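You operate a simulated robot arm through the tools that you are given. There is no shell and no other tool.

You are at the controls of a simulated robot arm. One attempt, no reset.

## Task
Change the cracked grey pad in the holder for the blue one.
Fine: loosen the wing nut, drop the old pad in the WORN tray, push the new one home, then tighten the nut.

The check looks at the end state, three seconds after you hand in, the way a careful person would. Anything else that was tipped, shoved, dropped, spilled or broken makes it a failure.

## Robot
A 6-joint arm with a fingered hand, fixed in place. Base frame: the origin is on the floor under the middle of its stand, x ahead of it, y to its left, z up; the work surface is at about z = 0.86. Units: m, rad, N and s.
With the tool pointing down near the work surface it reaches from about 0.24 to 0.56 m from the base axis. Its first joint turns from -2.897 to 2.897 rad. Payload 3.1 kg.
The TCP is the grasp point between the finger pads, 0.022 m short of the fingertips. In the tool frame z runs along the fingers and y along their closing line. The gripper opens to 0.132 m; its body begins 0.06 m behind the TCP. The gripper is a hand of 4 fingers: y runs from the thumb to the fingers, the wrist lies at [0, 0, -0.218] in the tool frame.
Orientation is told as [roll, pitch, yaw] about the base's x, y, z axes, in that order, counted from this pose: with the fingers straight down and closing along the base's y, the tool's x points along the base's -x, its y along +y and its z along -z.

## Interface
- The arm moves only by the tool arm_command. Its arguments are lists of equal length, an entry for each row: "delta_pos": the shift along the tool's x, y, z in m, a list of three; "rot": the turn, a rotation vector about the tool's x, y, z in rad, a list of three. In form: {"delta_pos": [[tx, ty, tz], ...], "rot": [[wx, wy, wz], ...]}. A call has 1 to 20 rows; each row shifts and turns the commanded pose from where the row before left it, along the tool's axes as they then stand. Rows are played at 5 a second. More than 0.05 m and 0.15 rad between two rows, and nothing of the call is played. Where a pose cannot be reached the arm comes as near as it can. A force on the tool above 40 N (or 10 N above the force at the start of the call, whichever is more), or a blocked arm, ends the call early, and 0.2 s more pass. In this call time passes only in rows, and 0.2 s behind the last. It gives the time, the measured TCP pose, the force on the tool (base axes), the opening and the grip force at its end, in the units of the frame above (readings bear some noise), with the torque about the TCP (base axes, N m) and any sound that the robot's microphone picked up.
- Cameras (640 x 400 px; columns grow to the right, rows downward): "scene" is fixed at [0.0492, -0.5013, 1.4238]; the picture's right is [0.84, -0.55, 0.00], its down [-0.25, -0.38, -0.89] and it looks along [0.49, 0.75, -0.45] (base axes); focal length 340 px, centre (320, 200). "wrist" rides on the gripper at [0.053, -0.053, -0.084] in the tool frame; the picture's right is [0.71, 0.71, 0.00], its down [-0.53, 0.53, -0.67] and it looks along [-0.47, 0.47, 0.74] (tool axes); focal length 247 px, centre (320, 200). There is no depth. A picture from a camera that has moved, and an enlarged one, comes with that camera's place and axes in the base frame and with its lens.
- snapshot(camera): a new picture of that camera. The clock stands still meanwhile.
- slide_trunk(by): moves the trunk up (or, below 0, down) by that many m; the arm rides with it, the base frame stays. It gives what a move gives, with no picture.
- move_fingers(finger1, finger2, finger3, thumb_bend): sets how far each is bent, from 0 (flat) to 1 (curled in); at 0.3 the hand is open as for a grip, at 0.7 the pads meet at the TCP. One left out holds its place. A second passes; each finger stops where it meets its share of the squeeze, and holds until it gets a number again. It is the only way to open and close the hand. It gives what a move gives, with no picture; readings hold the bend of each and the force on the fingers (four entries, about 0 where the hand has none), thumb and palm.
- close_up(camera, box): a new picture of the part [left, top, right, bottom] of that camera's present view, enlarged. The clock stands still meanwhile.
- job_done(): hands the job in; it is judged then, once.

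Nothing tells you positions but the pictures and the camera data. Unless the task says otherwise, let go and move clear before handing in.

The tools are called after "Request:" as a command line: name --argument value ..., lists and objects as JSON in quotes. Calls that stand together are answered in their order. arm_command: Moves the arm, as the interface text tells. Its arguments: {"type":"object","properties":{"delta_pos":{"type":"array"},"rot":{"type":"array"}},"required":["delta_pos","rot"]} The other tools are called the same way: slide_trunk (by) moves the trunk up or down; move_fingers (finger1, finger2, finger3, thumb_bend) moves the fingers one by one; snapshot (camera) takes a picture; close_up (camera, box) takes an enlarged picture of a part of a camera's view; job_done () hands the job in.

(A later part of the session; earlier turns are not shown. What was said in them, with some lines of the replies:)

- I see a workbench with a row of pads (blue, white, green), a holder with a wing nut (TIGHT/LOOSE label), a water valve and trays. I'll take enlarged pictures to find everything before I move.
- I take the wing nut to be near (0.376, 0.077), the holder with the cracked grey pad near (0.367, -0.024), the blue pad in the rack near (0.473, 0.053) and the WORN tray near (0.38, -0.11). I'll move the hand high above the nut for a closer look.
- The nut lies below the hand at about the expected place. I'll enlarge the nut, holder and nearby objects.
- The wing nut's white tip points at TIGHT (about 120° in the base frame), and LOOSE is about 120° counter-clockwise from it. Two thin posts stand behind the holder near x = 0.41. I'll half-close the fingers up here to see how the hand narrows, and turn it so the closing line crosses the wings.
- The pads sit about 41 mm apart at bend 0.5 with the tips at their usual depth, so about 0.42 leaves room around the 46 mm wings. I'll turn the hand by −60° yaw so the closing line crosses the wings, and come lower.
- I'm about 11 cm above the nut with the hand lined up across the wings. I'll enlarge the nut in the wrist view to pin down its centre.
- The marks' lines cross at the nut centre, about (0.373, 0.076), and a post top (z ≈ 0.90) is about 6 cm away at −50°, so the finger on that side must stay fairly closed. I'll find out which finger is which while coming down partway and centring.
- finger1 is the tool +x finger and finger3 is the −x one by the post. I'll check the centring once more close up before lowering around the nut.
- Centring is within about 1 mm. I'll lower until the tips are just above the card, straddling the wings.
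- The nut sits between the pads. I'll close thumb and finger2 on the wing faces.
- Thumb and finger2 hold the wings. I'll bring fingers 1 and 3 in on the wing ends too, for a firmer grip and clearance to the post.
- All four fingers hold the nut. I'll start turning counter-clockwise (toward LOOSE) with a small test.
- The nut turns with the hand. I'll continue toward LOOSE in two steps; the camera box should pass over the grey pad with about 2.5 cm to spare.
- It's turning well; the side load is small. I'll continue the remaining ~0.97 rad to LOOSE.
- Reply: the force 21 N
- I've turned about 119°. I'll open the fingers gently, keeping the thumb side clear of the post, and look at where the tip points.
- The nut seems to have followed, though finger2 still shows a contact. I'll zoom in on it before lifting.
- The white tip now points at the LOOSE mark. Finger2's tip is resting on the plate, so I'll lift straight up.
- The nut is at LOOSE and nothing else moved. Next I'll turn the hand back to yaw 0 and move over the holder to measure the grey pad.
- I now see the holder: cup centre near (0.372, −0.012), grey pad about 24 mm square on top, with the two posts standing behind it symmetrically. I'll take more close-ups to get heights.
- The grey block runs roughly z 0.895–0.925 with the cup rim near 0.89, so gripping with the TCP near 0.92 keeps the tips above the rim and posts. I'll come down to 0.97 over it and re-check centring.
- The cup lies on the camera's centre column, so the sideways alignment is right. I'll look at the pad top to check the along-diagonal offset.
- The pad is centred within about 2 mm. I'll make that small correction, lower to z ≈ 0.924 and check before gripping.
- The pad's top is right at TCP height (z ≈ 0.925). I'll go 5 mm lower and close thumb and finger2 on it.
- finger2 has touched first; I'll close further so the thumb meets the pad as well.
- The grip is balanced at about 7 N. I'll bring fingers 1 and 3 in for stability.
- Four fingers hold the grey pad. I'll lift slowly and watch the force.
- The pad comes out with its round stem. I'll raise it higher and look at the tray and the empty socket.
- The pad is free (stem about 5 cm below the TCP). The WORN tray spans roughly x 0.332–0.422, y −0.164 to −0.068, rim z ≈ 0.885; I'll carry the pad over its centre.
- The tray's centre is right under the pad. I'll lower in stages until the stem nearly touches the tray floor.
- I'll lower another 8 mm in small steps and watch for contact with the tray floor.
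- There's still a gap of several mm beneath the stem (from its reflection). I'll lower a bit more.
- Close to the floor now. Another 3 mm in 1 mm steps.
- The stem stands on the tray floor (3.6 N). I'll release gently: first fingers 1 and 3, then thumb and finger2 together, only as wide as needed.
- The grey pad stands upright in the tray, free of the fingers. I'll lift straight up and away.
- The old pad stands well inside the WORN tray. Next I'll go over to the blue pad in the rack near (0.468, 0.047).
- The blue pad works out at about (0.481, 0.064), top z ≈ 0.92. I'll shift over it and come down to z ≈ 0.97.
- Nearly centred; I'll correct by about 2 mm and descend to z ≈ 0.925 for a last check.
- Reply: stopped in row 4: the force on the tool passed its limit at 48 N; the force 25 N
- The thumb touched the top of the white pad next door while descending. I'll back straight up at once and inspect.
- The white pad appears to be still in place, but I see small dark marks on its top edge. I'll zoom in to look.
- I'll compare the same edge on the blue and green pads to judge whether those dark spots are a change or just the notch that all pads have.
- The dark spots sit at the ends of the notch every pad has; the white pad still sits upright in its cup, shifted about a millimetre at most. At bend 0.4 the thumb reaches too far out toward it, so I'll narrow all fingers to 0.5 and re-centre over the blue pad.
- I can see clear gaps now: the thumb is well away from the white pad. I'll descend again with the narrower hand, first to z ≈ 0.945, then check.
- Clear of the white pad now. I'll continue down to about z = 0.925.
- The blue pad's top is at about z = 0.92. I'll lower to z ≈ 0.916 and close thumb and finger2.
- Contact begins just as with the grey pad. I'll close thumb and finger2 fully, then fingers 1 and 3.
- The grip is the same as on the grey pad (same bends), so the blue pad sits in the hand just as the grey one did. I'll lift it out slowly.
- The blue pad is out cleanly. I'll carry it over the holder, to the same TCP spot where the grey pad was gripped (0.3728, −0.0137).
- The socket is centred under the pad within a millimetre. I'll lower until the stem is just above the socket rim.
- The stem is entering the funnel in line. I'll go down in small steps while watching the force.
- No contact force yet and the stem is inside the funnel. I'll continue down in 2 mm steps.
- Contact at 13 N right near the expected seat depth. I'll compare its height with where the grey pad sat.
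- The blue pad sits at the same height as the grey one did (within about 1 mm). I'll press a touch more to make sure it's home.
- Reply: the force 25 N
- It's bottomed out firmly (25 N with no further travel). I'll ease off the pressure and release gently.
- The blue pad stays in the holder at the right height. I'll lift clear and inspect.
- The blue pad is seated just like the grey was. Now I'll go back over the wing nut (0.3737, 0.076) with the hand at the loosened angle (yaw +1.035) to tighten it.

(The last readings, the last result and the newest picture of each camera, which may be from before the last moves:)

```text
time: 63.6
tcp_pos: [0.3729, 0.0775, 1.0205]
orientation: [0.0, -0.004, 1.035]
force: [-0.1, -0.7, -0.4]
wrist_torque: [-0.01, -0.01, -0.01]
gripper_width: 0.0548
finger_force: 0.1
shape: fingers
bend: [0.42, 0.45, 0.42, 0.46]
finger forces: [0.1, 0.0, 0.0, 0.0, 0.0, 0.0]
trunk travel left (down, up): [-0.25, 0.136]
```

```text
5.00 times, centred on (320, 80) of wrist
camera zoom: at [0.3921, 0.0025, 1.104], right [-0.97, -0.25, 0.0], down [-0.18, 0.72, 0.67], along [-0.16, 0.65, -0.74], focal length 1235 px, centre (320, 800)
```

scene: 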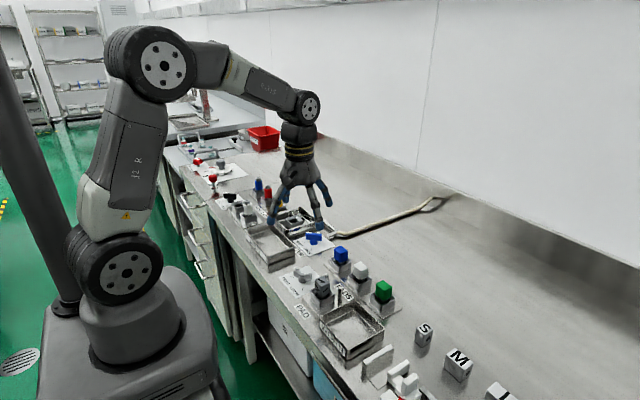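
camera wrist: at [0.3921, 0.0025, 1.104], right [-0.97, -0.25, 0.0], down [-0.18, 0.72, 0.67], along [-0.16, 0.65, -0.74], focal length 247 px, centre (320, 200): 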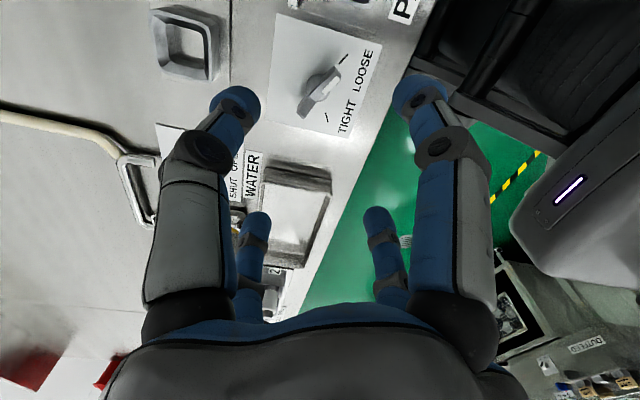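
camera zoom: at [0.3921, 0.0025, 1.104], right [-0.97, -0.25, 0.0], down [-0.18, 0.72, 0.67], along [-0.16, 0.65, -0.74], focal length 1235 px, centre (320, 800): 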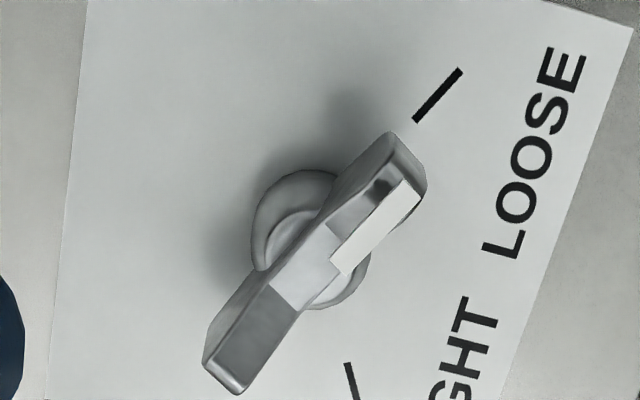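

Centre is where I expect it. I'll make a ~1.5 mm correction, descend in stages around the nut and check.

Request:
arm_command --delta_pos '[[0.0011, -0.001, 0.02], [0, 0, 0.025], [0, 0, 0.025], [0, 0, 0.012], [0, 0, 0.012]]' --rot '[[0, 0, 0], [0, 0, 0], [0, 0, 0], [0, 0, 0], [0, 0, 0]]'

Request:
snapshot --camera "wrist"

Request:
close_up --camera "scene" --box '[256, 220, 352, 280]'

```text
time: 64.8
tcp_pos: [0.3734, 0.0747, 0.9257]
orientation: [0.001, -0.002, 1.035]
force: [-0.5, -0.3, 0.3]
wrist_torque: [0.0, 0.02, 0.02]
gripper_width: 0.055
finger_force: 0.0
shape: fingers
bend: [0.42, 0.45, 0.42, 0.46]
finger forces: [0.1, 0.0, 0.0, 0.0, 0.0, 0.1]
trunk travel left (down, up): [-0.25, 0.136]
```

```text
taken
camera wrist: at [0.3926, 0.0013, 1.0101], right [-0.97, -0.25, 0.0], down [-0.18, 0.72, 0.67], along [-0.16, 0.65, -0.74], focal length 247 px, centre (320, 200)
```

wrist: 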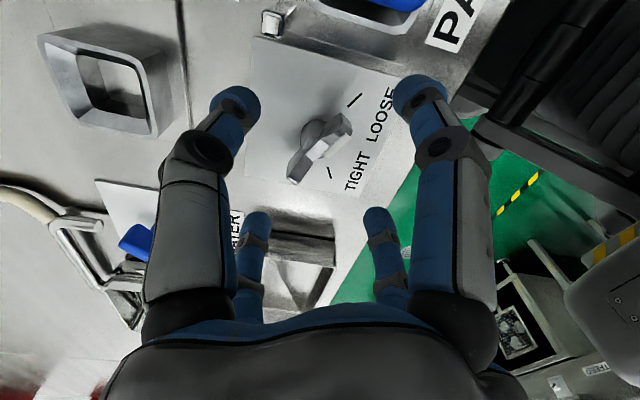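

```text
6.67 times, centred on (304, 250) of scene
camera zoom: at [0.0492, -0.5013, 1.4238], right [0.84, -0.55, 0.0], down [-0.25, -0.38, -0.89], along [0.49, 0.75, -0.45], focal length 2270 px, centre (427, -133)
```

zoom: 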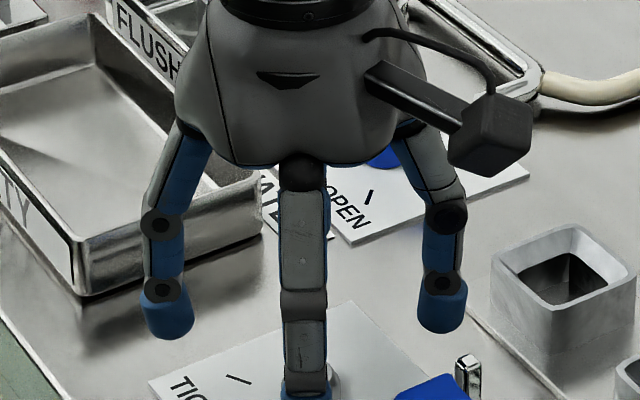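

Aligned. Lowering the last 33 mm around the wings.

Request:
arm_command --delta_pos '[[0, 0, 0.01], [0, 0, 0.01], [0, 0, 0.008], [0, 0, 0.005]]' --rot '[[0, 0, 0], [0, 0, 0], [0, 0, 0], [0, 0, 0]]'

Request:
snapshot --camera "wrist"

Request:
close_up --camera "wrist" --box '[180, 60, 468, 240]'

```text
time: 65.8
tcp_pos: [0.3745, 0.0759, 0.8969]
orientation: [-0.006, -0.005, 1.036]
force: [1.8, 4.8, 26.9]
wrist_torque: [-1.27, 0.73, -0.06]
gripper_width: 0.0562
finger_force: 14.1
shape: fingers
bend: [0.4, 0.45, 0.42, 0.46]
finger forces: [27.4, 0.0, 0.1, 0.1, 0.1, 0.1]
trunk travel left (down, up): [-0.25, 0.136]
```

```text
taken
camera wrist: at [0.3922, 0.0022, 0.98], right [-0.97, -0.25, -0.01], down [-0.19, 0.72, 0.67], along [-0.16, 0.65, -0.74], focal length 247 px, centre (320, 200)
```

wrist: 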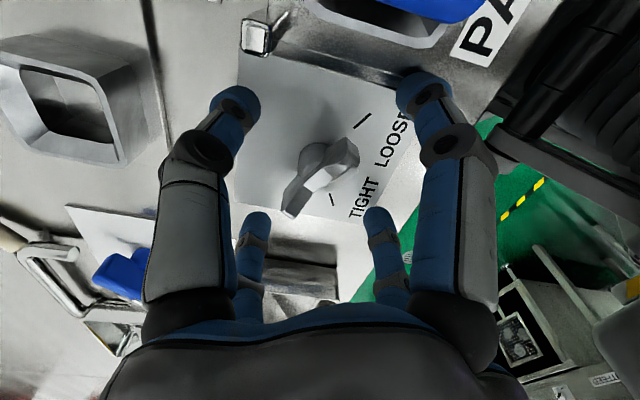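

```text
2.22 times, centred on (324, 150) of wrist
camera zoom: at [0.3922, 0.0022, 0.98], right [-0.97, -0.25, -0.01], down [-0.19, 0.72, 0.67], along [-0.16, 0.65, -0.74], focal length 549 px, centre (311, 311)
```

zoom: 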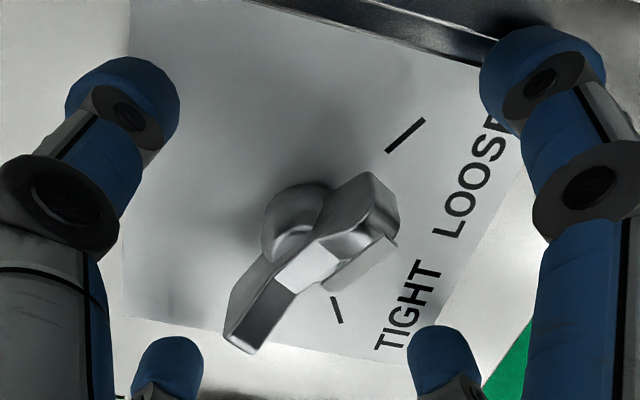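

finger1's tip has landed on the corner of the holder's base plate. I'll lift a little, bring finger1 (and the others) in slightly, and come down again.

Request:
arm_command --delta_pos '[[0, 0, -0.005], [0, 0, -0.01], [0, 0, -0.01]]' --rot '[[0, 0, 0], [0, 0, 0], [0, 0, 0]]'

Request:
move_fingers --finger1 0.49 --finger2 0.47 --finger3 0.47 --thumb_bend 0.5

Request:
snapshot --camera "wrist"

Request:
close_up --camera "wrist" --box '[220, 60, 420, 185]'

Request:
close_up --camera "scene" --box '[264, 240, 360, 300]'

```text
time: 66.6
tcp_pos: [0.3737, 0.0745, 0.9181]
orientation: [0.001, -0.003, 1.035]
force: [-0.3, -0.3, 0.3]
wrist_torque: [-0.06, -0.01, 0.02]
gripper_width: 0.0554
finger_force: 0.1
shape: fingers
bend: [0.42, 0.45, 0.42, 0.46]
finger forces: [0.0, 0.0, 0.0, 0.0, 0.0, 0.0]
trunk travel left (down, up): [-0.25, 0.136]
```

```text
time: 67.6
tcp_pos: [0.3732, 0.0753, 0.9186]
orientation: [0.001, -0.002, 1.035]
force: [-0.4, 0.1, -0.1]
wrist_torque: [0.01, -0.02, 0.01]
gripper_width: 0.0426
finger_force: 0.0
shape: fingers
bend: [0.49, 0.47, 0.47, 0.5]
finger forces: [0.1, 0.0, 0.1, 0.0, 0.1, 0.0]
trunk travel left (down, up): [-0.25, 0.136]
```

```text
taken
camera wrist: at [0.3924, 0.0011, 1.0024], right [-0.97, -0.25, 0.0], down [-0.18, 0.72, 0.67], along [-0.16, 0.65, -0.74], focal length 247 px, centre (320, 200)
```

wrist: 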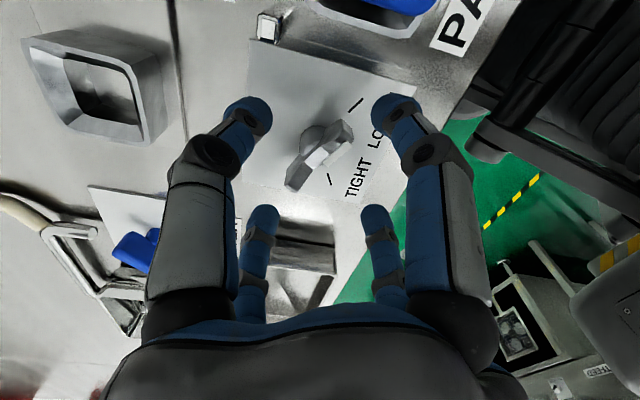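

```text
3.20 times, centred on (320, 122) of wrist
camera zoom: at [0.3924, 0.0011, 1.0024], right [-0.97, -0.25, 0.0], down [-0.18, 0.72, 0.67], along [-0.16, 0.65, -0.74], focal length 790 px, centre (320, 448)
```

zoom: 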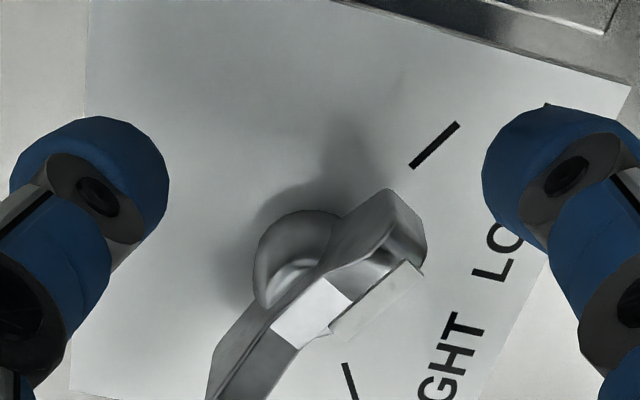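

```text
6.67 times, centred on (312, 270) of scene
camera zoom: at [0.0492, -0.5013, 1.4238], right [0.84, -0.55, 0.0], down [-0.25, -0.38, -0.89], along [0.49, 0.75, -0.45], focal length 2270 px, centre (373, -267)
```

zoom: 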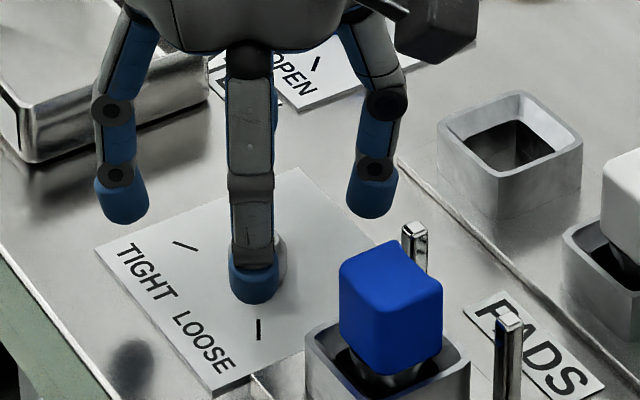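

Now all fingertips are over the nut's plate. Down again to z ≈ 0.893.

Request:
arm_command --delta_pos '[[-0.001, 0, 0.008], [0, 0, 0.008], [0, 0, 0.005], [0, 0, 0.004]]' --rot '[[0, 0, 0], [0, 0, 0], [0, 0, 0], [0, 0, 0]]'

Request:
close_up --camera "wrist" --box '[180, 60, 468, 240]'

Request:
close_up --camera "scene" --box '[264, 240, 360, 300]'

```text
time: 68.6
tcp_pos: [0.373, 0.0756, 0.893]
orientation: [-0.001, -0.001, 1.034]
force: [1.2, 0.1, -0.1]
wrist_torque: [0.03, -0.01, 0.0]
gripper_width: 0.0423
finger_force: 0.0
shape: fingers
bend: [0.49, 0.47, 0.47, 0.5]
finger forces: [0.0, 0.0, 0.0, 0.1, 0.0, 0.0]
trunk travel left (down, up): [-0.25, 0.136]
```

```text
2.22 times, centred on (324, 150) of wrist
camera zoom: at [0.393, 0.0015, 0.9773], right [-0.97, -0.25, 0.0], down [-0.18, 0.72, 0.67], along [-0.16, 0.65, -0.74], focal length 549 px, centre (311, 311)
```

zoom: 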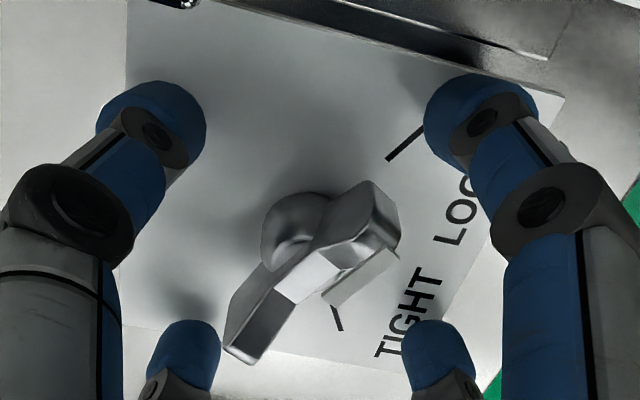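

```text
6.67 times, centred on (312, 270) of scene
camera zoom: at [0.0492, -0.5013, 1.4238], right [0.84, -0.55, 0.0], down [-0.25, -0.38, -0.89], along [0.49, 0.75, -0.45], focal length 2270 px, centre (373, -267)
```

zoom: 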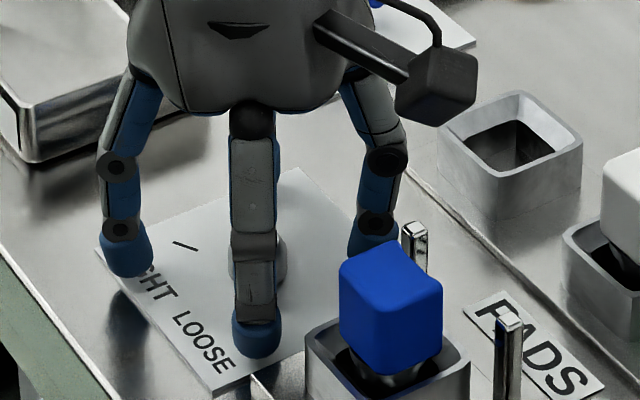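

No contact, and the nut is centred. Closing thumb and finger2 on the wing faces, then fingers 1 and 3 on the ends.

Request:
move_fingers --finger2 0.7 --thumb_bend 0.7

Request:
move_fingers --finger1 0.6 --finger3 0.6

Request:
snapshot --camera "wrist"

Request:
close_up --camera "scene" --box '[264, 240, 360, 300]'

```text
time: 69.6
tcp_pos: [0.3751, 0.0751, 0.8947]
orientation: [0.0, -0.003, 1.035]
force: [0.6, -1.2, 0.0]
wrist_torque: [-0.03, -0.04, -0.01]
gripper_width: 0.0289
finger_force: 3.8
shape: fingers
bend: [0.49, 0.66, 0.47, 0.67]
finger forces: [0.0, 3.1, 0.1, 0.0, 4.6, 0.0]
trunk travel left (down, up): [-0.25, 0.136]
```

```text
time: 70.6
tcp_pos: [0.3744, 0.0746, 0.893]
orientation: [0.001, -0.002, 1.034]
force: [0.9, -0.8, 0.5]
wrist_torque: [0.02, -0.04, 0.02]
gripper_width: 0.0156
finger_force: 6.1
shape: fingers
bend: [0.57, 0.66, 0.55, 0.67]
finger forces: [2.0, 3.1, 3.4, 0.0, 4.7, 0.1]
trunk travel left (down, up): [-0.25, 0.136]
```

```text
taken
camera wrist: at [0.3932, 0.0014, 0.9773], right [-0.97, -0.25, 0.0], down [-0.18, 0.72, 0.67], along [-0.16, 0.65, -0.74], focal length 247 px, centre (320, 200)
```

wrist: 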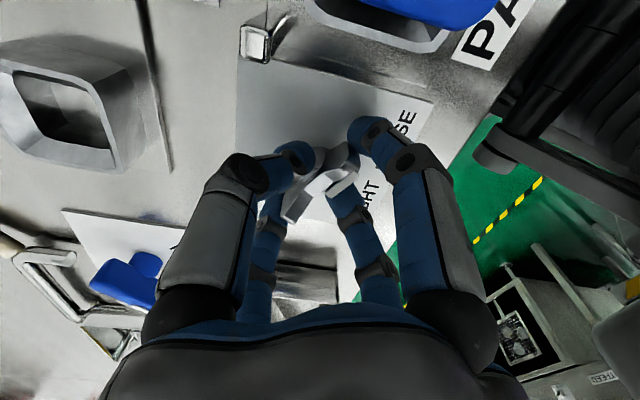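

```text
6.67 times, centred on (312, 270) of scene
camera zoom: at [0.0492, -0.5013, 1.4238], right [0.84, -0.55, 0.0], down [-0.25, -0.38, -0.89], along [0.49, 0.75, -0.45], focal length 2270 px, centre (373, -267)
```

zoom: 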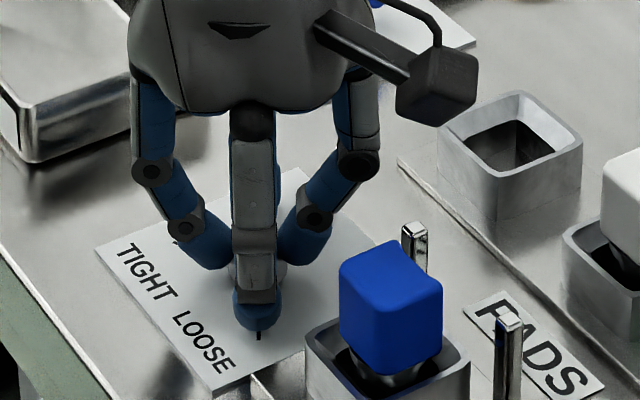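

Good four-finger grip. I'll turn clockwise toward TIGHT, a short test first.

Request:
arm_command --delta_pos '[[0, 0, 0], [0, 0, 0], [0, 0, 0], [0, 0, 0], [0, 0, 0]]' --rot '[[0, 0, 0.1], [0, 0, 0.1], [0, 0, 0.1], [0, 0, 0.1], [0, 0, 0.1]]'

Request:
snapshot --camera "wrist"

```text
time: 71.8
tcp_pos: [0.3735, 0.0756, 0.893]
orientation: [0.002, -0.002, 0.532]
force: [0.1, 0.0, 1.2]
wrist_torque: [-0.02, -0.01, 0.02]
gripper_width: 0.0155
finger_force: 7.0
shape: fingers
bend: [0.57, 0.66, 0.55, 0.67]
finger forces: [2.2, 3.7, 3.4, 0.0, 4.3, 0.0]
trunk travel left (down, up): [-0.25, 0.136]
```

```text
taken
camera wrist: at [0.3553, 0.0019, 0.9771], right [-0.97, 0.25, 0.0], down [0.19, 0.72, 0.67], along [0.17, 0.65, -0.74], focal length 247 px, centre (320, 200)
```

wrist: 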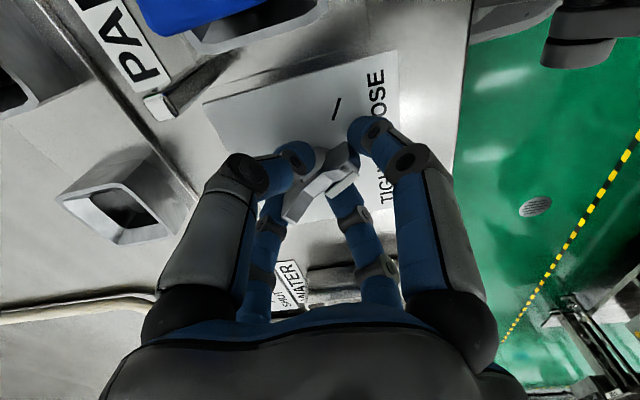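

The nut follows the hand. Continuing clockwise in two more calls.

Request:
arm_command --delta_pos '[[0, 0, 0], [0, 0, 0], [0, 0, 0], [0, 0, 0], [0, 0, 0], [0, 0, 0], [0, 0, 0]]' --rot '[[0, 0, 0.12], [0, 0, 0.12], [0, 0, 0.12], [0, 0, 0.12], [0, 0, 0.12], [0, 0, 0.12], [0, 0, 0.12]]'

Request:
snapshot --camera "wrist"

Request:
close_up --camera "scene" --box '[264, 240, 360, 300]'

```text
time: 73.4
tcp_pos: [0.3735, 0.0758, 0.8934]
orientation: [0.001, 0.001, -0.309]
force: [-1.9, 3.6, 0.8]
wrist_torque: [0.14, 0.01, 0.07]
gripper_width: 0.016
finger_force: 6.9
shape: fingers
bend: [0.57, 0.65, 0.56, 0.67]
finger forces: [2.6, 4.6, 3.0, 0.1, 3.8, 0.0]
trunk travel left (down, up): [-0.25, 0.136]
```

```text
taken
camera wrist: at [0.307, 0.0408, 0.9772], right [-0.46, 0.89, 0.0], down [0.66, 0.34, 0.67], along [0.59, 0.31, -0.74], focal length 247 px, centre (320, 200)
```

wrist: 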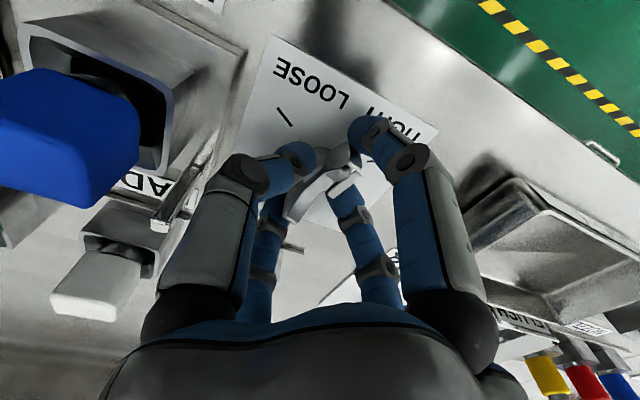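

```text
6.67 times, centred on (312, 270) of scene
camera zoom: at [0.0492, -0.5013, 1.4238], right [0.84, -0.55, 0.0], down [-0.25, -0.38, -0.89], along [0.49, 0.75, -0.45], focal length 2270 px, centre (373, -267)
```

zoom: 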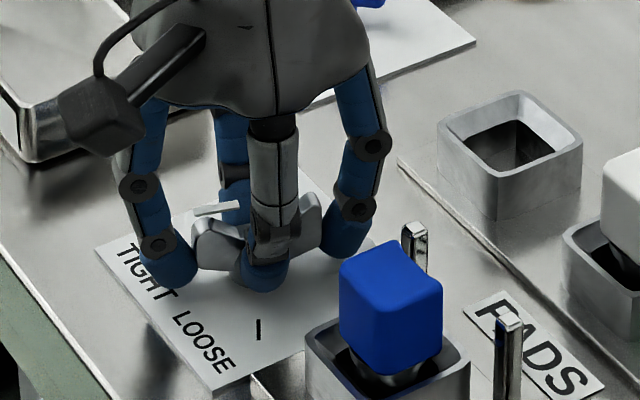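

Remaining about 0.74 rad to TIGHT. Continuing.

Request:
arm_command --delta_pos '[[0, 0, 0], [0, 0, 0], [0, 0, 0], [0, 0, 0], [0, 0, 0], [0, 0, 0], [0, 0, 0]]' --rot '[[0, 0, 0.11], [0, 0, 0.11], [0, 0, 0.11], [0, 0, 0.11], [0, 0, 0.11], [0, 0, 0.11], [0, 0, 0.09]]'

Request:
snapshot --camera "wrist"

Request:
close_up --camera "wrist" --box '[220, 80, 420, 205]'

Request:
close_up --camera "scene" --box '[264, 240, 360, 300]'

```text
time: 75.0
tcp_pos: [0.374, 0.0765, 0.8942]
orientation: [0.002, 0.001, -1.058]
force: [-0.5, 7.4, -0.9]
wrist_torque: [0.12, 0.02, 0.02]
gripper_width: 0.0162
finger_force: 7.2
shape: fingers
bend: [0.57, 0.65, 0.56, 0.67]
finger forces: [3.0, 4.5, 2.6, 0.0, 4.3, 0.1]
trunk travel left (down, up): [-0.25, 0.136]
```

```text
taken
camera wrist: at [0.3018, 0.0961, 0.9774], right [0.27, 0.96, 0.0], down [0.72, -0.2, 0.67], along [0.64, -0.18, -0.74], focal length 247 px, centre (320, 200)
```

wrist: 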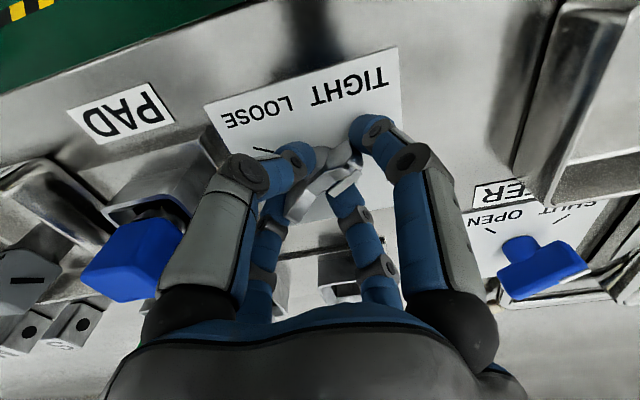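

```text
3.20 times, centred on (320, 142) of wrist
camera zoom: at [0.3018, 0.0961, 0.9774], right [0.27, 0.96, 0.0], down [0.72, -0.2, 0.67], along [0.64, -0.18, -0.74], focal length 790 px, centre (320, 384)
```

zoom: 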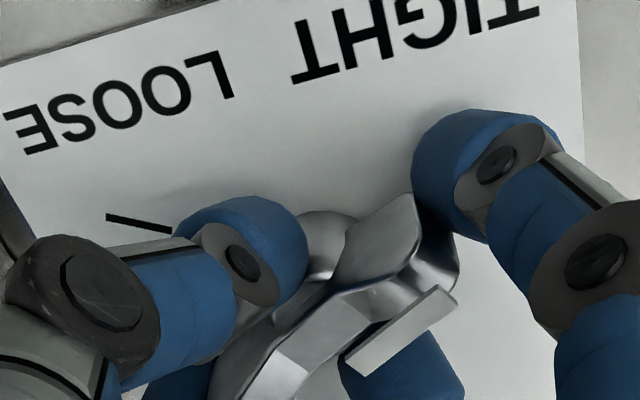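

```text
6.67 times, centred on (312, 270) of scene
camera zoom: at [0.0492, -0.5013, 1.4238], right [0.84, -0.55, 0.0], down [-0.25, -0.38, -0.89], along [0.49, 0.75, -0.45], focal length 2270 px, centre (373, -267)
```

zoom: 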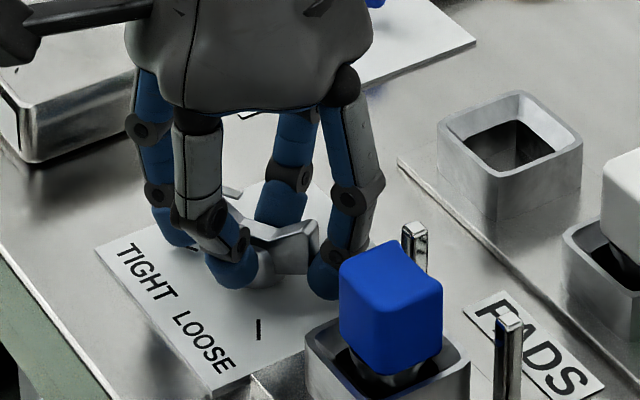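

I'm at the starting angle with almost no torque. I'll nudge slightly further to feel for the tight stop.

Request:
arm_command --delta_pos '[[0, 0, 0], [0, 0, 0]]' --rot '[[0, 0, 0.03], [0, 0, 0.03]]'

Request:
close_up --camera "wrist" --box '[220, 80, 420, 205]'

```text
time: 75.6
tcp_pos: [0.3735, 0.0769, 0.8927]
orientation: [0.0, 0.0, -1.118]
force: [-2.4, 5.2, -0.4]
wrist_torque: [0.13, 0.02, 0.1]
gripper_width: 0.0163
finger_force: 6.9
shape: fingers
bend: [0.56, 0.65, 0.56, 0.67]
finger forces: [3.3, 4.0, 2.7, 0.0, 3.8, 0.0]
trunk travel left (down, up): [-0.25, 0.136]
```

```text
3.20 times, centred on (320, 142) of wrist
camera zoom: at [0.3032, 0.1001, 0.9775], right [0.33, 0.95, 0.0], down [0.7, -0.24, 0.67], along [0.63, -0.22, -0.74], focal length 790 px, centre (320, 384)
```

zoom: 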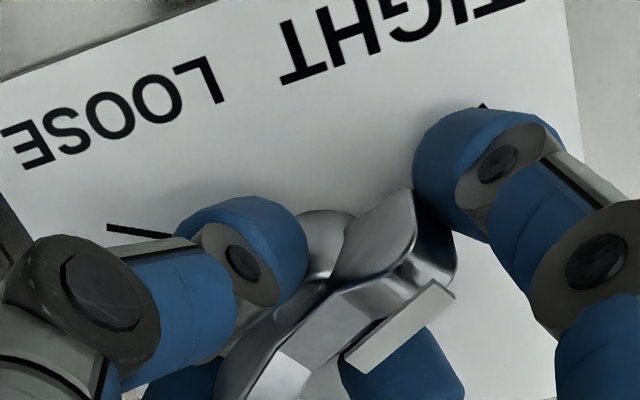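

The torque is rising slightly. I'll open the fingers (keeping finger3 in, away from the post) and see where the tip points.

Request:
move_fingers --finger1 0.45 --finger2 0.47 --finger3 0.49 --thumb_bend 0.48

Request:
snapshot --camera "wrist"

Request:
close_up --camera "wrist" --box '[220, 80, 420, 205]'

```text
time: 76.6
tcp_pos: [0.3751, 0.0754, 0.8938]
orientation: [0.001, 0.001, -1.117]
force: [0.2, -0.6, 0.0]
wrist_torque: [0.05, 0.02, 0.01]
gripper_width: 0.0488
finger_force: 0.0
shape: fingers
bend: [0.45, 0.47, 0.49, 0.48]
finger forces: [0.0, 0.0, 0.0, 0.0, 0.1, 0.0]
trunk travel left (down, up): [-0.25, 0.136]
```

```text
taken
camera wrist: at [0.3034, 0.0994, 0.9776], right [0.32, 0.95, 0.0], down [0.7, -0.24, 0.67], along [0.63, -0.22, -0.74], focal length 247 px, centre (320, 200)
```

wrist: 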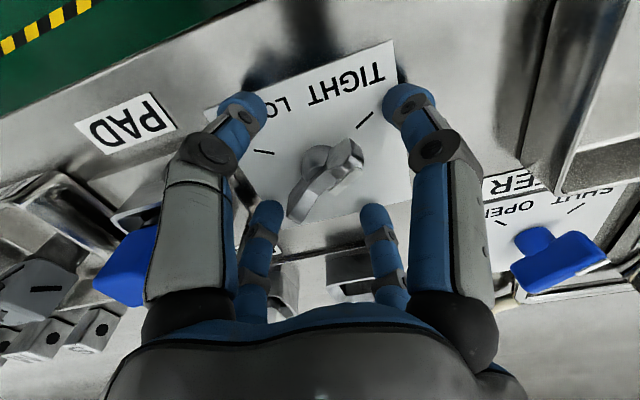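

```text
3.20 times, centred on (320, 142) of wrist
camera zoom: at [0.3034, 0.0994, 0.9776], right [0.32, 0.95, 0.0], down [0.7, -0.24, 0.67], along [0.63, -0.22, -0.74], focal length 790 px, centre (320, 384)
```

zoom: 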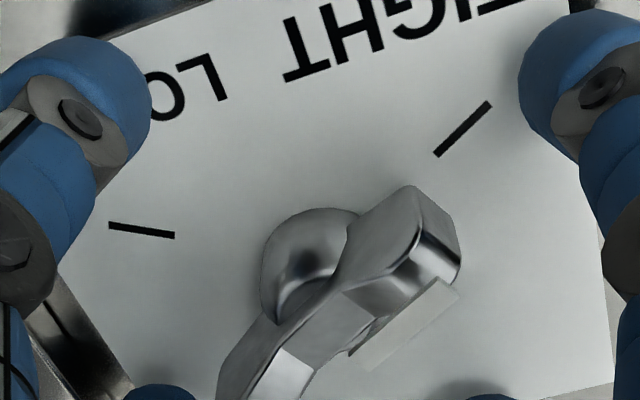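

I'll lift clear and compare the nut's angle with its original TIGHT position.

Request:
arm_command --delta_pos '[[0, 0, -0.008], [0, 0, -0.012], [0, 0, -0.02], [0, 0, -0.03], [0, 0, -0.035]]' --rot '[[0, 0, 0], [0, 0, 0], [0, 0, 0], [0, 0, 0], [0, 0, 0]]'

Request:
close_up --camera "wrist" --box '[250, 40, 410, 140]'

Request:
close_up --camera "scene" --box '[280, 250, 344, 290]'

```text
time: 77.8
tcp_pos: [0.3731, 0.0767, 0.999]
orientation: [0.002, 0.003, -1.118]
force: [0.7, 0.5, 0.0]
wrist_torque: [-0.01, -0.02, 0.02]
gripper_width: 0.0486
finger_force: 0.0
shape: fingers
bend: [0.45, 0.47, 0.49, 0.48]
finger forces: [0.1, 0.1, 0.0, 0.1, 0.0, 0.0]
trunk travel left (down, up): [-0.25, 0.136]
```

```text
4.00 times, centred on (330, 90) of wrist
camera zoom: at [0.3021, 0.0997, 1.0833], right [0.32, 0.95, 0.0], down [0.7, -0.24, 0.67], along [0.63, -0.22, -0.74], focal length 988 px, centre (280, 640)
```

zoom: 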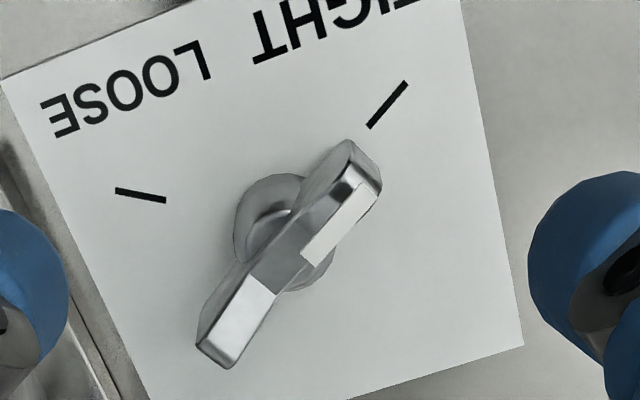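

```text
10.00 times, centred on (312, 270) of scene
camera zoom: at [0.0492, -0.5013, 1.4238], right [0.84, -0.55, 0.0], down [-0.25, -0.38, -0.89], along [0.49, 0.75, -0.45], focal length 3405 px, centre (400, -500)
```

zoom: 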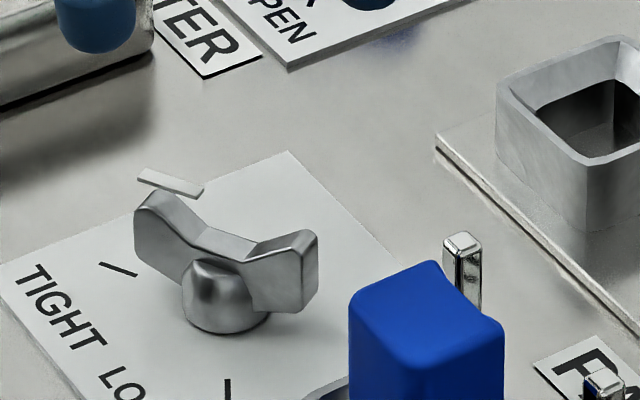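

The nut is back exactly where it was at TIGHT. I'll raise the hand and review the whole bench, particularly the white pad and the tray.

Request:
arm_command --delta_pos '[[0, 0, -0.03], [0, 0, -0.03], [0, 0, -0.03], [0, 0, -0.03]]' --rot '[[0, 0, -0.14], [0, 0, -0.14], [0, 0, -0.14], [0, 0, -0.14]]'

Request:
snapshot --camera "scene"

Request:
close_up --camera "scene" --box '[270, 230, 430, 330]'

Request:
close_up --camera "scene" --box '[310, 290, 438, 370]'

Request:
close_up --camera "scene" --box '[320, 240, 400, 290]'

```text
time: 78.8
tcp_pos: [0.3711, 0.077, 1.1196]
orientation: [0.001, 0.003, -0.553]
force: [-0.1, -0.2, -0.4]
wrist_torque: [-0.01, -0.03, -0.04]
gripper_width: 0.0487
finger_force: 0.0
shape: fingers
bend: [0.45, 0.47, 0.49, 0.48]
finger forces: [0.0, 0.0, 0.1, 0.0, 0.0, 0.1]
trunk travel left (down, up): [-0.25, 0.136]
```

```text
taken
```

scene: 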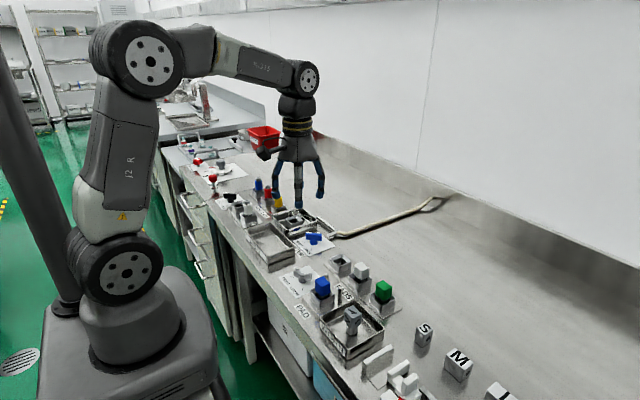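

```text
4.00 times, centred on (350, 280) of scene
camera zoom: at [0.0492, -0.5013, 1.4238], right [0.84, -0.55, 0.0], down [-0.25, -0.38, -0.89], along [0.49, 0.75, -0.45], focal length 1362 px, centre (200, -120)
```

zoom: 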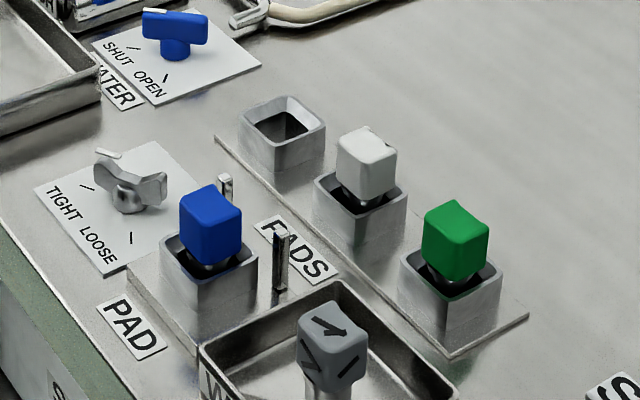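

```text
5.00 times, centred on (374, 330) of scene
camera zoom: at [0.0492, -0.5013, 1.4238], right [0.84, -0.55, 0.0], down [-0.25, -0.38, -0.89], along [0.49, 0.75, -0.45], focal length 1702 px, centre (50, -450)
```

zoom: 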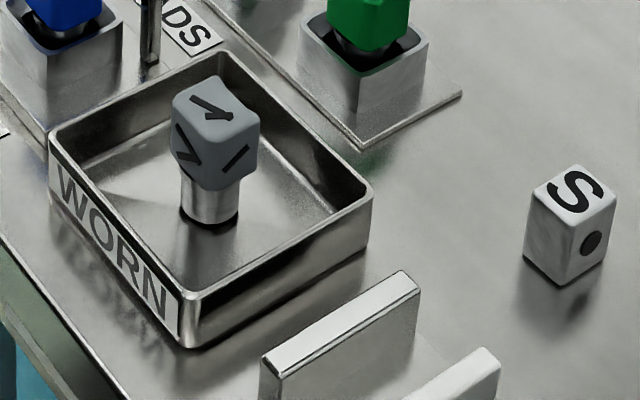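

```text
8.00 times, centred on (360, 265) of scene
camera zoom: at [0.0492, -0.5013, 1.4238], right [0.84, -0.55, 0.0], down [-0.25, -0.38, -0.89], along [0.49, 0.75, -0.45], focal length 2724 px, centre (0, -320)
```

zoom: 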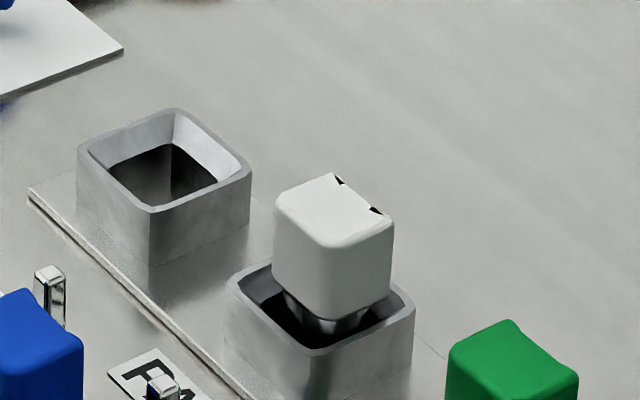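

Everything looks right: blue pad in the holder, nut at TIGHT, grey pad standing in the WORN tray. I want a closer look at the white pad I bumped, from above, to see whether it still sits square in its cup.

Request:
arm_command --delta_pos '[[0, 0, 0], [0, 0, 0], [0, 0, 0], [0, 0, 0], [0, 0, 0], [0, 0, 0], [0, 0, 0], [0, 0, 0], [0, 0, 0], [0, 0, 0], [0, 0, 0], [0, 0, 0], [0, 0, 0], [0, 0, 0], [0, 0, 0]]' --rot '[[0, 0, -0.1415], [0, 0, -0.1415], [0, 0, -0.1415], [0, 0, -0.1415], [0, 0, -0.1415], [0, 0, -0.1415], [0, 0, -0.1415], [0, 0, -0.1415], [0, 0, -0.1415], [0, 0, -0.1415], [0, 0, -0.1415], [0, 0, -0.1415], [0, 0, -0.1415], [0, 0, -0.1415], [0, 0, -0.1415]]'

```text
time: 82.0
tcp_pos: [0.3738, 0.0754, 1.1192]
orientation: [0.0, -0.001, 1.57]
force: [0.2, -0.1, 0.2]
wrist_torque: [0.01, -0.02, -0.01]
gripper_width: 0.0489
finger_force: 0.0
shape: fingers
bend: [0.45, 0.47, 0.49, 0.48]
finger forces: [0.0, 0.0, 0.0, 0.0, 0.0, 0.1]
trunk travel left (down, up): [-0.25, 0.136]
```

Request:
arm_command --delta_pos '[[0.0172, -0.0202, 0.02], [0.0172, -0.0202, 0.02], [0.0172, -0.0202, 0.02], [0.0172, -0.0202, 0.02], [0.0172, -0.0202, 0.02]]' --rot '[[0, 0, 0], [0, 0, 0], [0, 0, 0], [0, 0, 0], [0, 0, 0]]'

Request:
snapshot --camera "wrist"

Request:
close_up --camera "wrist" --box '[240, 40, 400, 140]'

```text
time: 83.2
tcp_pos: [0.4688, 0.0486, 1.0182]
orientation: [-0.001, 0.009, 1.555]
force: [0.0, 0.1, 0.1]
wrist_torque: [0.0, 0.02, 0.01]
gripper_width: 0.0486
finger_force: 0.0
shape: fingers
bend: [0.45, 0.47, 0.49, 0.48]
finger forces: [0.1, 0.0, 0.1, 0.0, 0.0, 0.0]
out of reach, approached as far as the arm can: row 2, 3, 4, 5
trunk travel left (down, up): [-0.25, 0.136]
```

```text
taken
camera wrist: at [0.5213, -0.0062, 1.1009], right [-0.72, -0.7, 0.01], down [-0.52, 0.54, 0.66], along [-0.46, 0.47, -0.75], focal length 247 px, centre (320, 200)
```

wrist: 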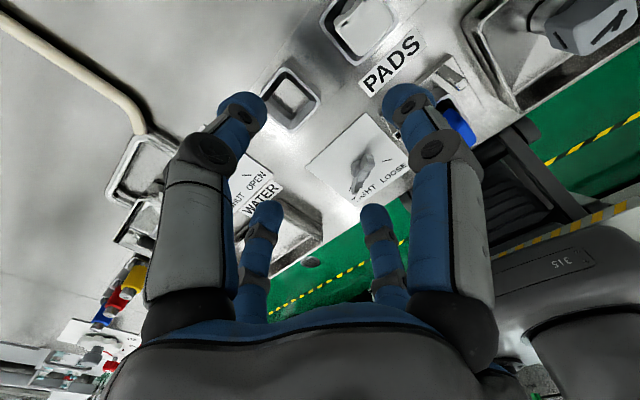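

```text
4.00 times, centred on (320, 90) of wrist
camera zoom: at [0.5213, -0.0062, 1.1009], right [-0.72, -0.7, 0.01], down [-0.52, 0.54, 0.66], along [-0.46, 0.47, -0.75], focal length 988 px, centre (320, 640)
```

zoom: 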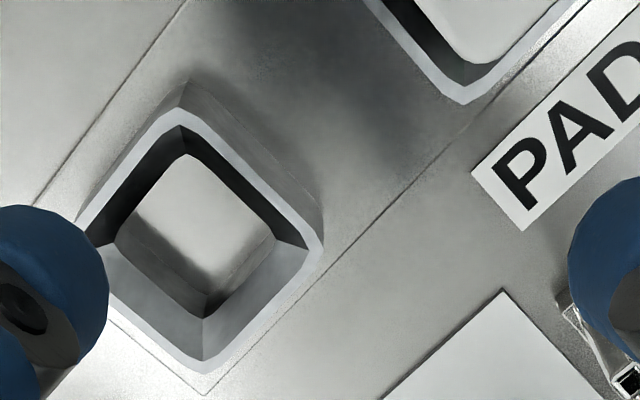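

The wrist is near its turning limit there. The white pad is at the top edge of this view, so I'll zoom on it before moving.

Request:
close_up --camera "wrist" --box '[304, 0, 416, 70]'

Request:
arm_command --delta_pos '[[0, 0, -0.01], [0, 0, 0], [0, 0, 0], [0.025, 0, 0], [0.02, -0.003, 0]]' --rot '[[0, 0, 0.13], [0, 0, 0.13], [0, 0, 0.13], [0, 0, 0], [0, 0, 0]]'

Request:
snapshot --camera "wrist"

```text
5.71 times, centred on (360, 35) of wrist
camera zoom: at [0.5213, -0.0062, 1.1009], right [-0.72, -0.7, 0.01], down [-0.52, 0.54, 0.66], along [-0.46, 0.47, -0.75], focal length 1411 px, centre (91, 1143)
```

zoom: 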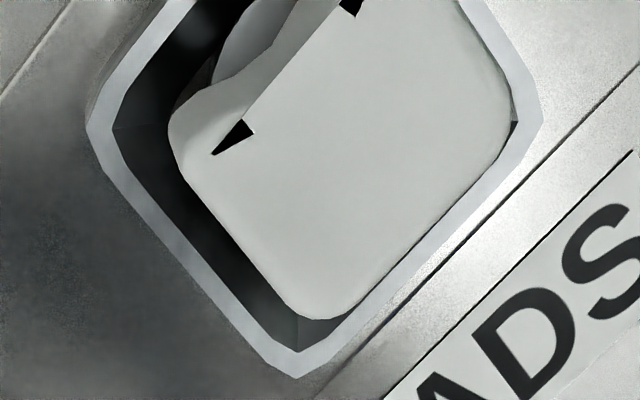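

```text
time: 84.4
tcp_pos: [0.4528, 0.0053, 1.0257]
orientation: [0.001, -0.002, 1.176]
force: [-0.2, 0.0, -0.8]
wrist_torque: [-0.02, 0.0, 0.03]
gripper_width: 0.0491
finger_force: 0.0
shape: fingers
bend: [0.45, 0.47, 0.49, 0.48]
finger forces: [0.0, 0.1, 0.1, 0.1, 0.0, 0.0]
trunk travel left (down, up): [-0.25, 0.136]
```

```text
taken
camera wrist: at [0.4817, -0.0667, 1.1102], right [-0.92, -0.38, 0.0], down [-0.28, 0.69, 0.67], along [-0.25, 0.62, -0.74], focal length 247 px, centre (320, 200)
```

wrist: 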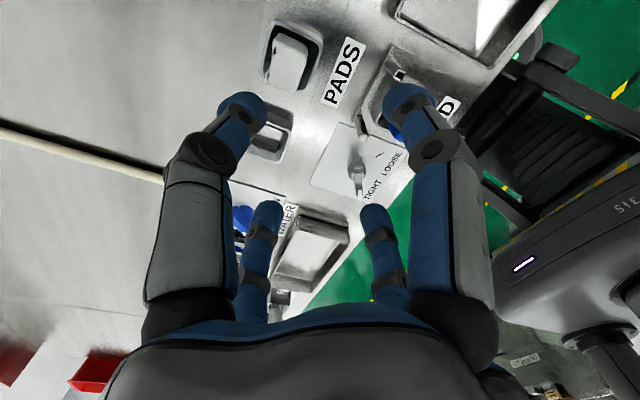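

Request:
close_up --camera "wrist" --box '[250, 15, 346, 75]'

Request:
close_up --camera "wrist" --box '[240, 10, 400, 110]'

```text
6.67 times, centred on (298, 45) of wrist
camera zoom: at [0.4817, -0.0667, 1.1102], right [-0.92, -0.38, 0.0], down [-0.28, 0.69, 0.67], along [-0.25, 0.62, -0.74], focal length 1646 px, centre (467, 1233)
```

zoom: 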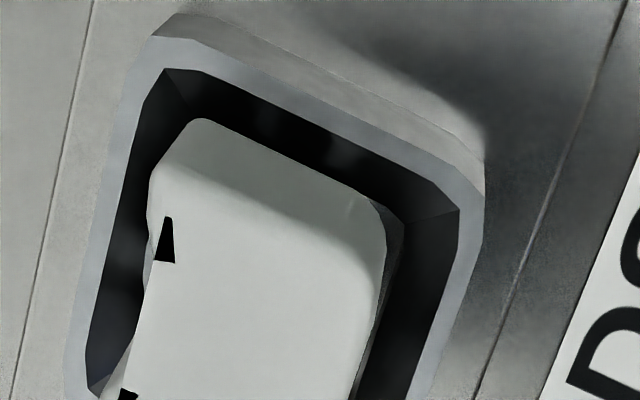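

```text
4.00 times, centred on (320, 60) of wrist
camera zoom: at [0.4817, -0.0667, 1.1102], right [-0.92, -0.38, 0.0], down [-0.28, 0.69, 0.67], along [-0.25, 0.62, -0.74], focal length 988 px, centre (320, 760)
```

zoom: 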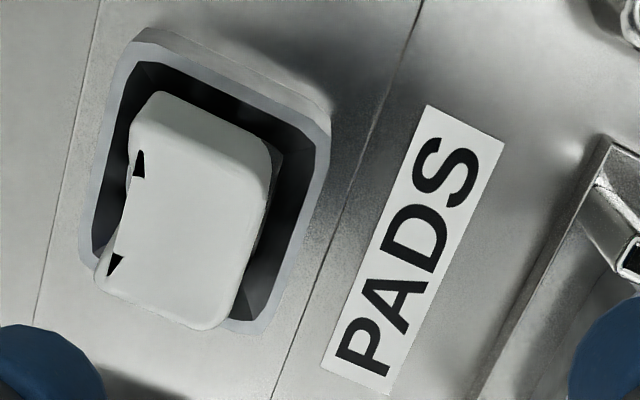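

The white pad is centred and upright in its cup, so I'll leave it alone. The blue pad is seated, the nut is at TIGHT and the grey pad is in the WORN tray; I'll move the hand up and clear for a last look.

Request:
arm_command --delta_pos '[[0, 0, -0.03], [0, 0, -0.03], [0, 0, -0.03], [0, 0, -0.03]]' --rot '[[0, 0, 0.1], [0, 0, 0.1], [0, 0, 0.1], [0, 0, 0.1]]'

Request:
snapshot --camera "scene"

Request:
close_up --camera "scene" --box '[200, 160, 360, 260]'

Request:
close_up --camera "scene" --box '[270, 245, 430, 345]'

Request:
close_up --camera "scene" --box '[350, 300, 510, 400]'

```text
time: 85.4
tcp_pos: [0.4533, 0.0058, 1.147]
orientation: [0.001, -0.002, 0.773]
force: [-0.4, -0.4, -0.6]
wrist_torque: [0.01, 0.01, 0.01]
gripper_width: 0.0489
finger_force: 0.0
shape: fingers
bend: [0.45, 0.47, 0.49, 0.48]
finger forces: [0.0, 0.0, 0.1, 0.0, 0.0, 0.1]
trunk travel left (down, up): [-0.25, 0.136]
```

```text
taken
```

scene: 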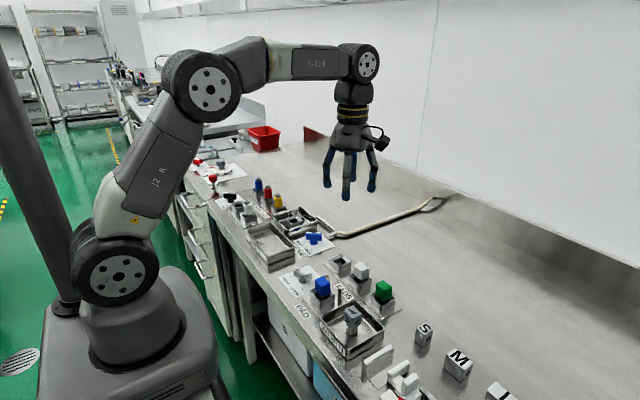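

```text
4.00 times, centred on (280, 210) of scene
camera zoom: at [0.0492, -0.5013, 1.4238], right [0.84, -0.55, 0.0], down [-0.25, -0.38, -0.89], along [0.49, 0.75, -0.45], focal length 1362 px, centre (480, 160)
```

zoom: 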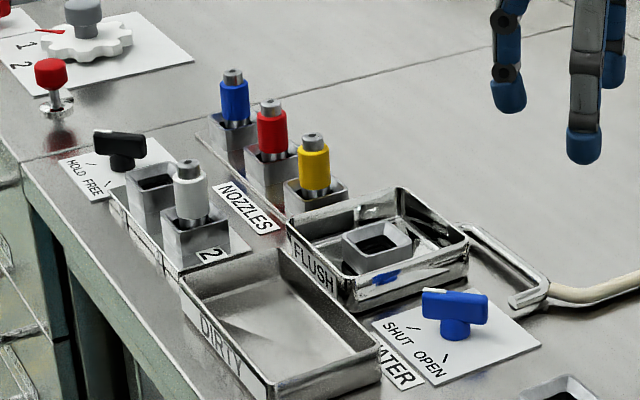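

```text
4.00 times, centred on (350, 295) of scene
camera zoom: at [0.0492, -0.5013, 1.4238], right [0.84, -0.55, 0.0], down [-0.25, -0.38, -0.89], along [0.49, 0.75, -0.45], focal length 1362 px, centre (200, -180)
```

zoom: 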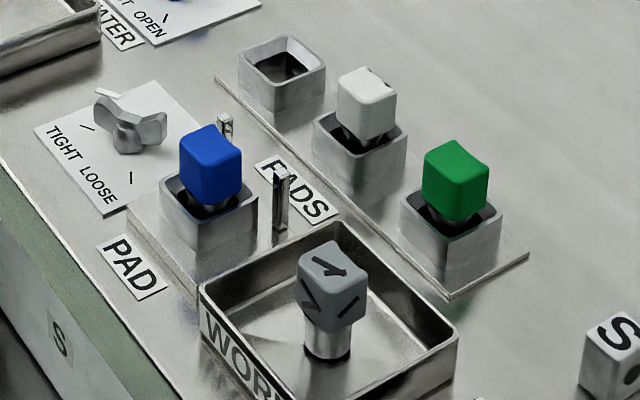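

```text
4.00 times, centred on (430, 350) of scene
camera zoom: at [0.0492, -0.5013, 1.4238], right [0.84, -0.55, 0.0], down [-0.25, -0.38, -0.89], along [0.49, 0.75, -0.45], focal length 1362 px, centre (-120, -400)
```

zoom: 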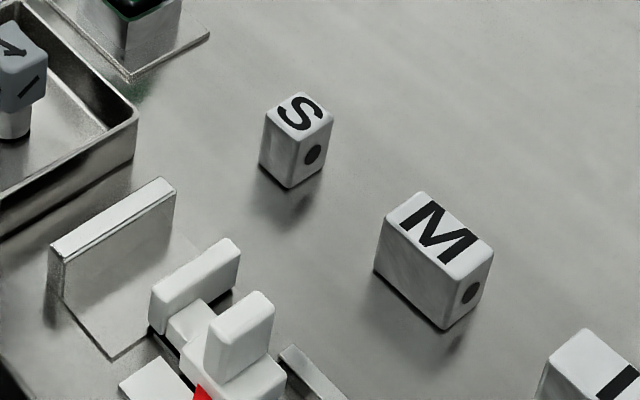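

Everything else on the bench matches the start: blue pad in the holder, nut at TIGHT, cracked grey pad in the WORN tray, hand empty and clear. I'll hand the job in.

Request:
job_done

```text
The job is handed in.
```

The blue pad is in the holder, pressed fully home. The wing nut is back at TIGHT, and the cracked grey pad is standing in the WORN tray. The hand is empty and clear of the bench.

- **White pad:** on my first approach to the blue pad, the thumb pressed down on top of the white pad next to it, peaking at 48 N. The white pad still looks upright and centred in its cup, though in the pictures it moved by 1–2 mm. Two small dark marks now show at the notch on its top edge. I didn't see them in earlier pictures, so I can't rule out that the contact marked or damaged it.
- **Holder base plate:** while lining up to tighten the nut, one fingertip pressed on a corner of the holder's base plate with about 27 N. I saw no movement or damage there.

In the final pictures, nothing else on the bench looks moved.
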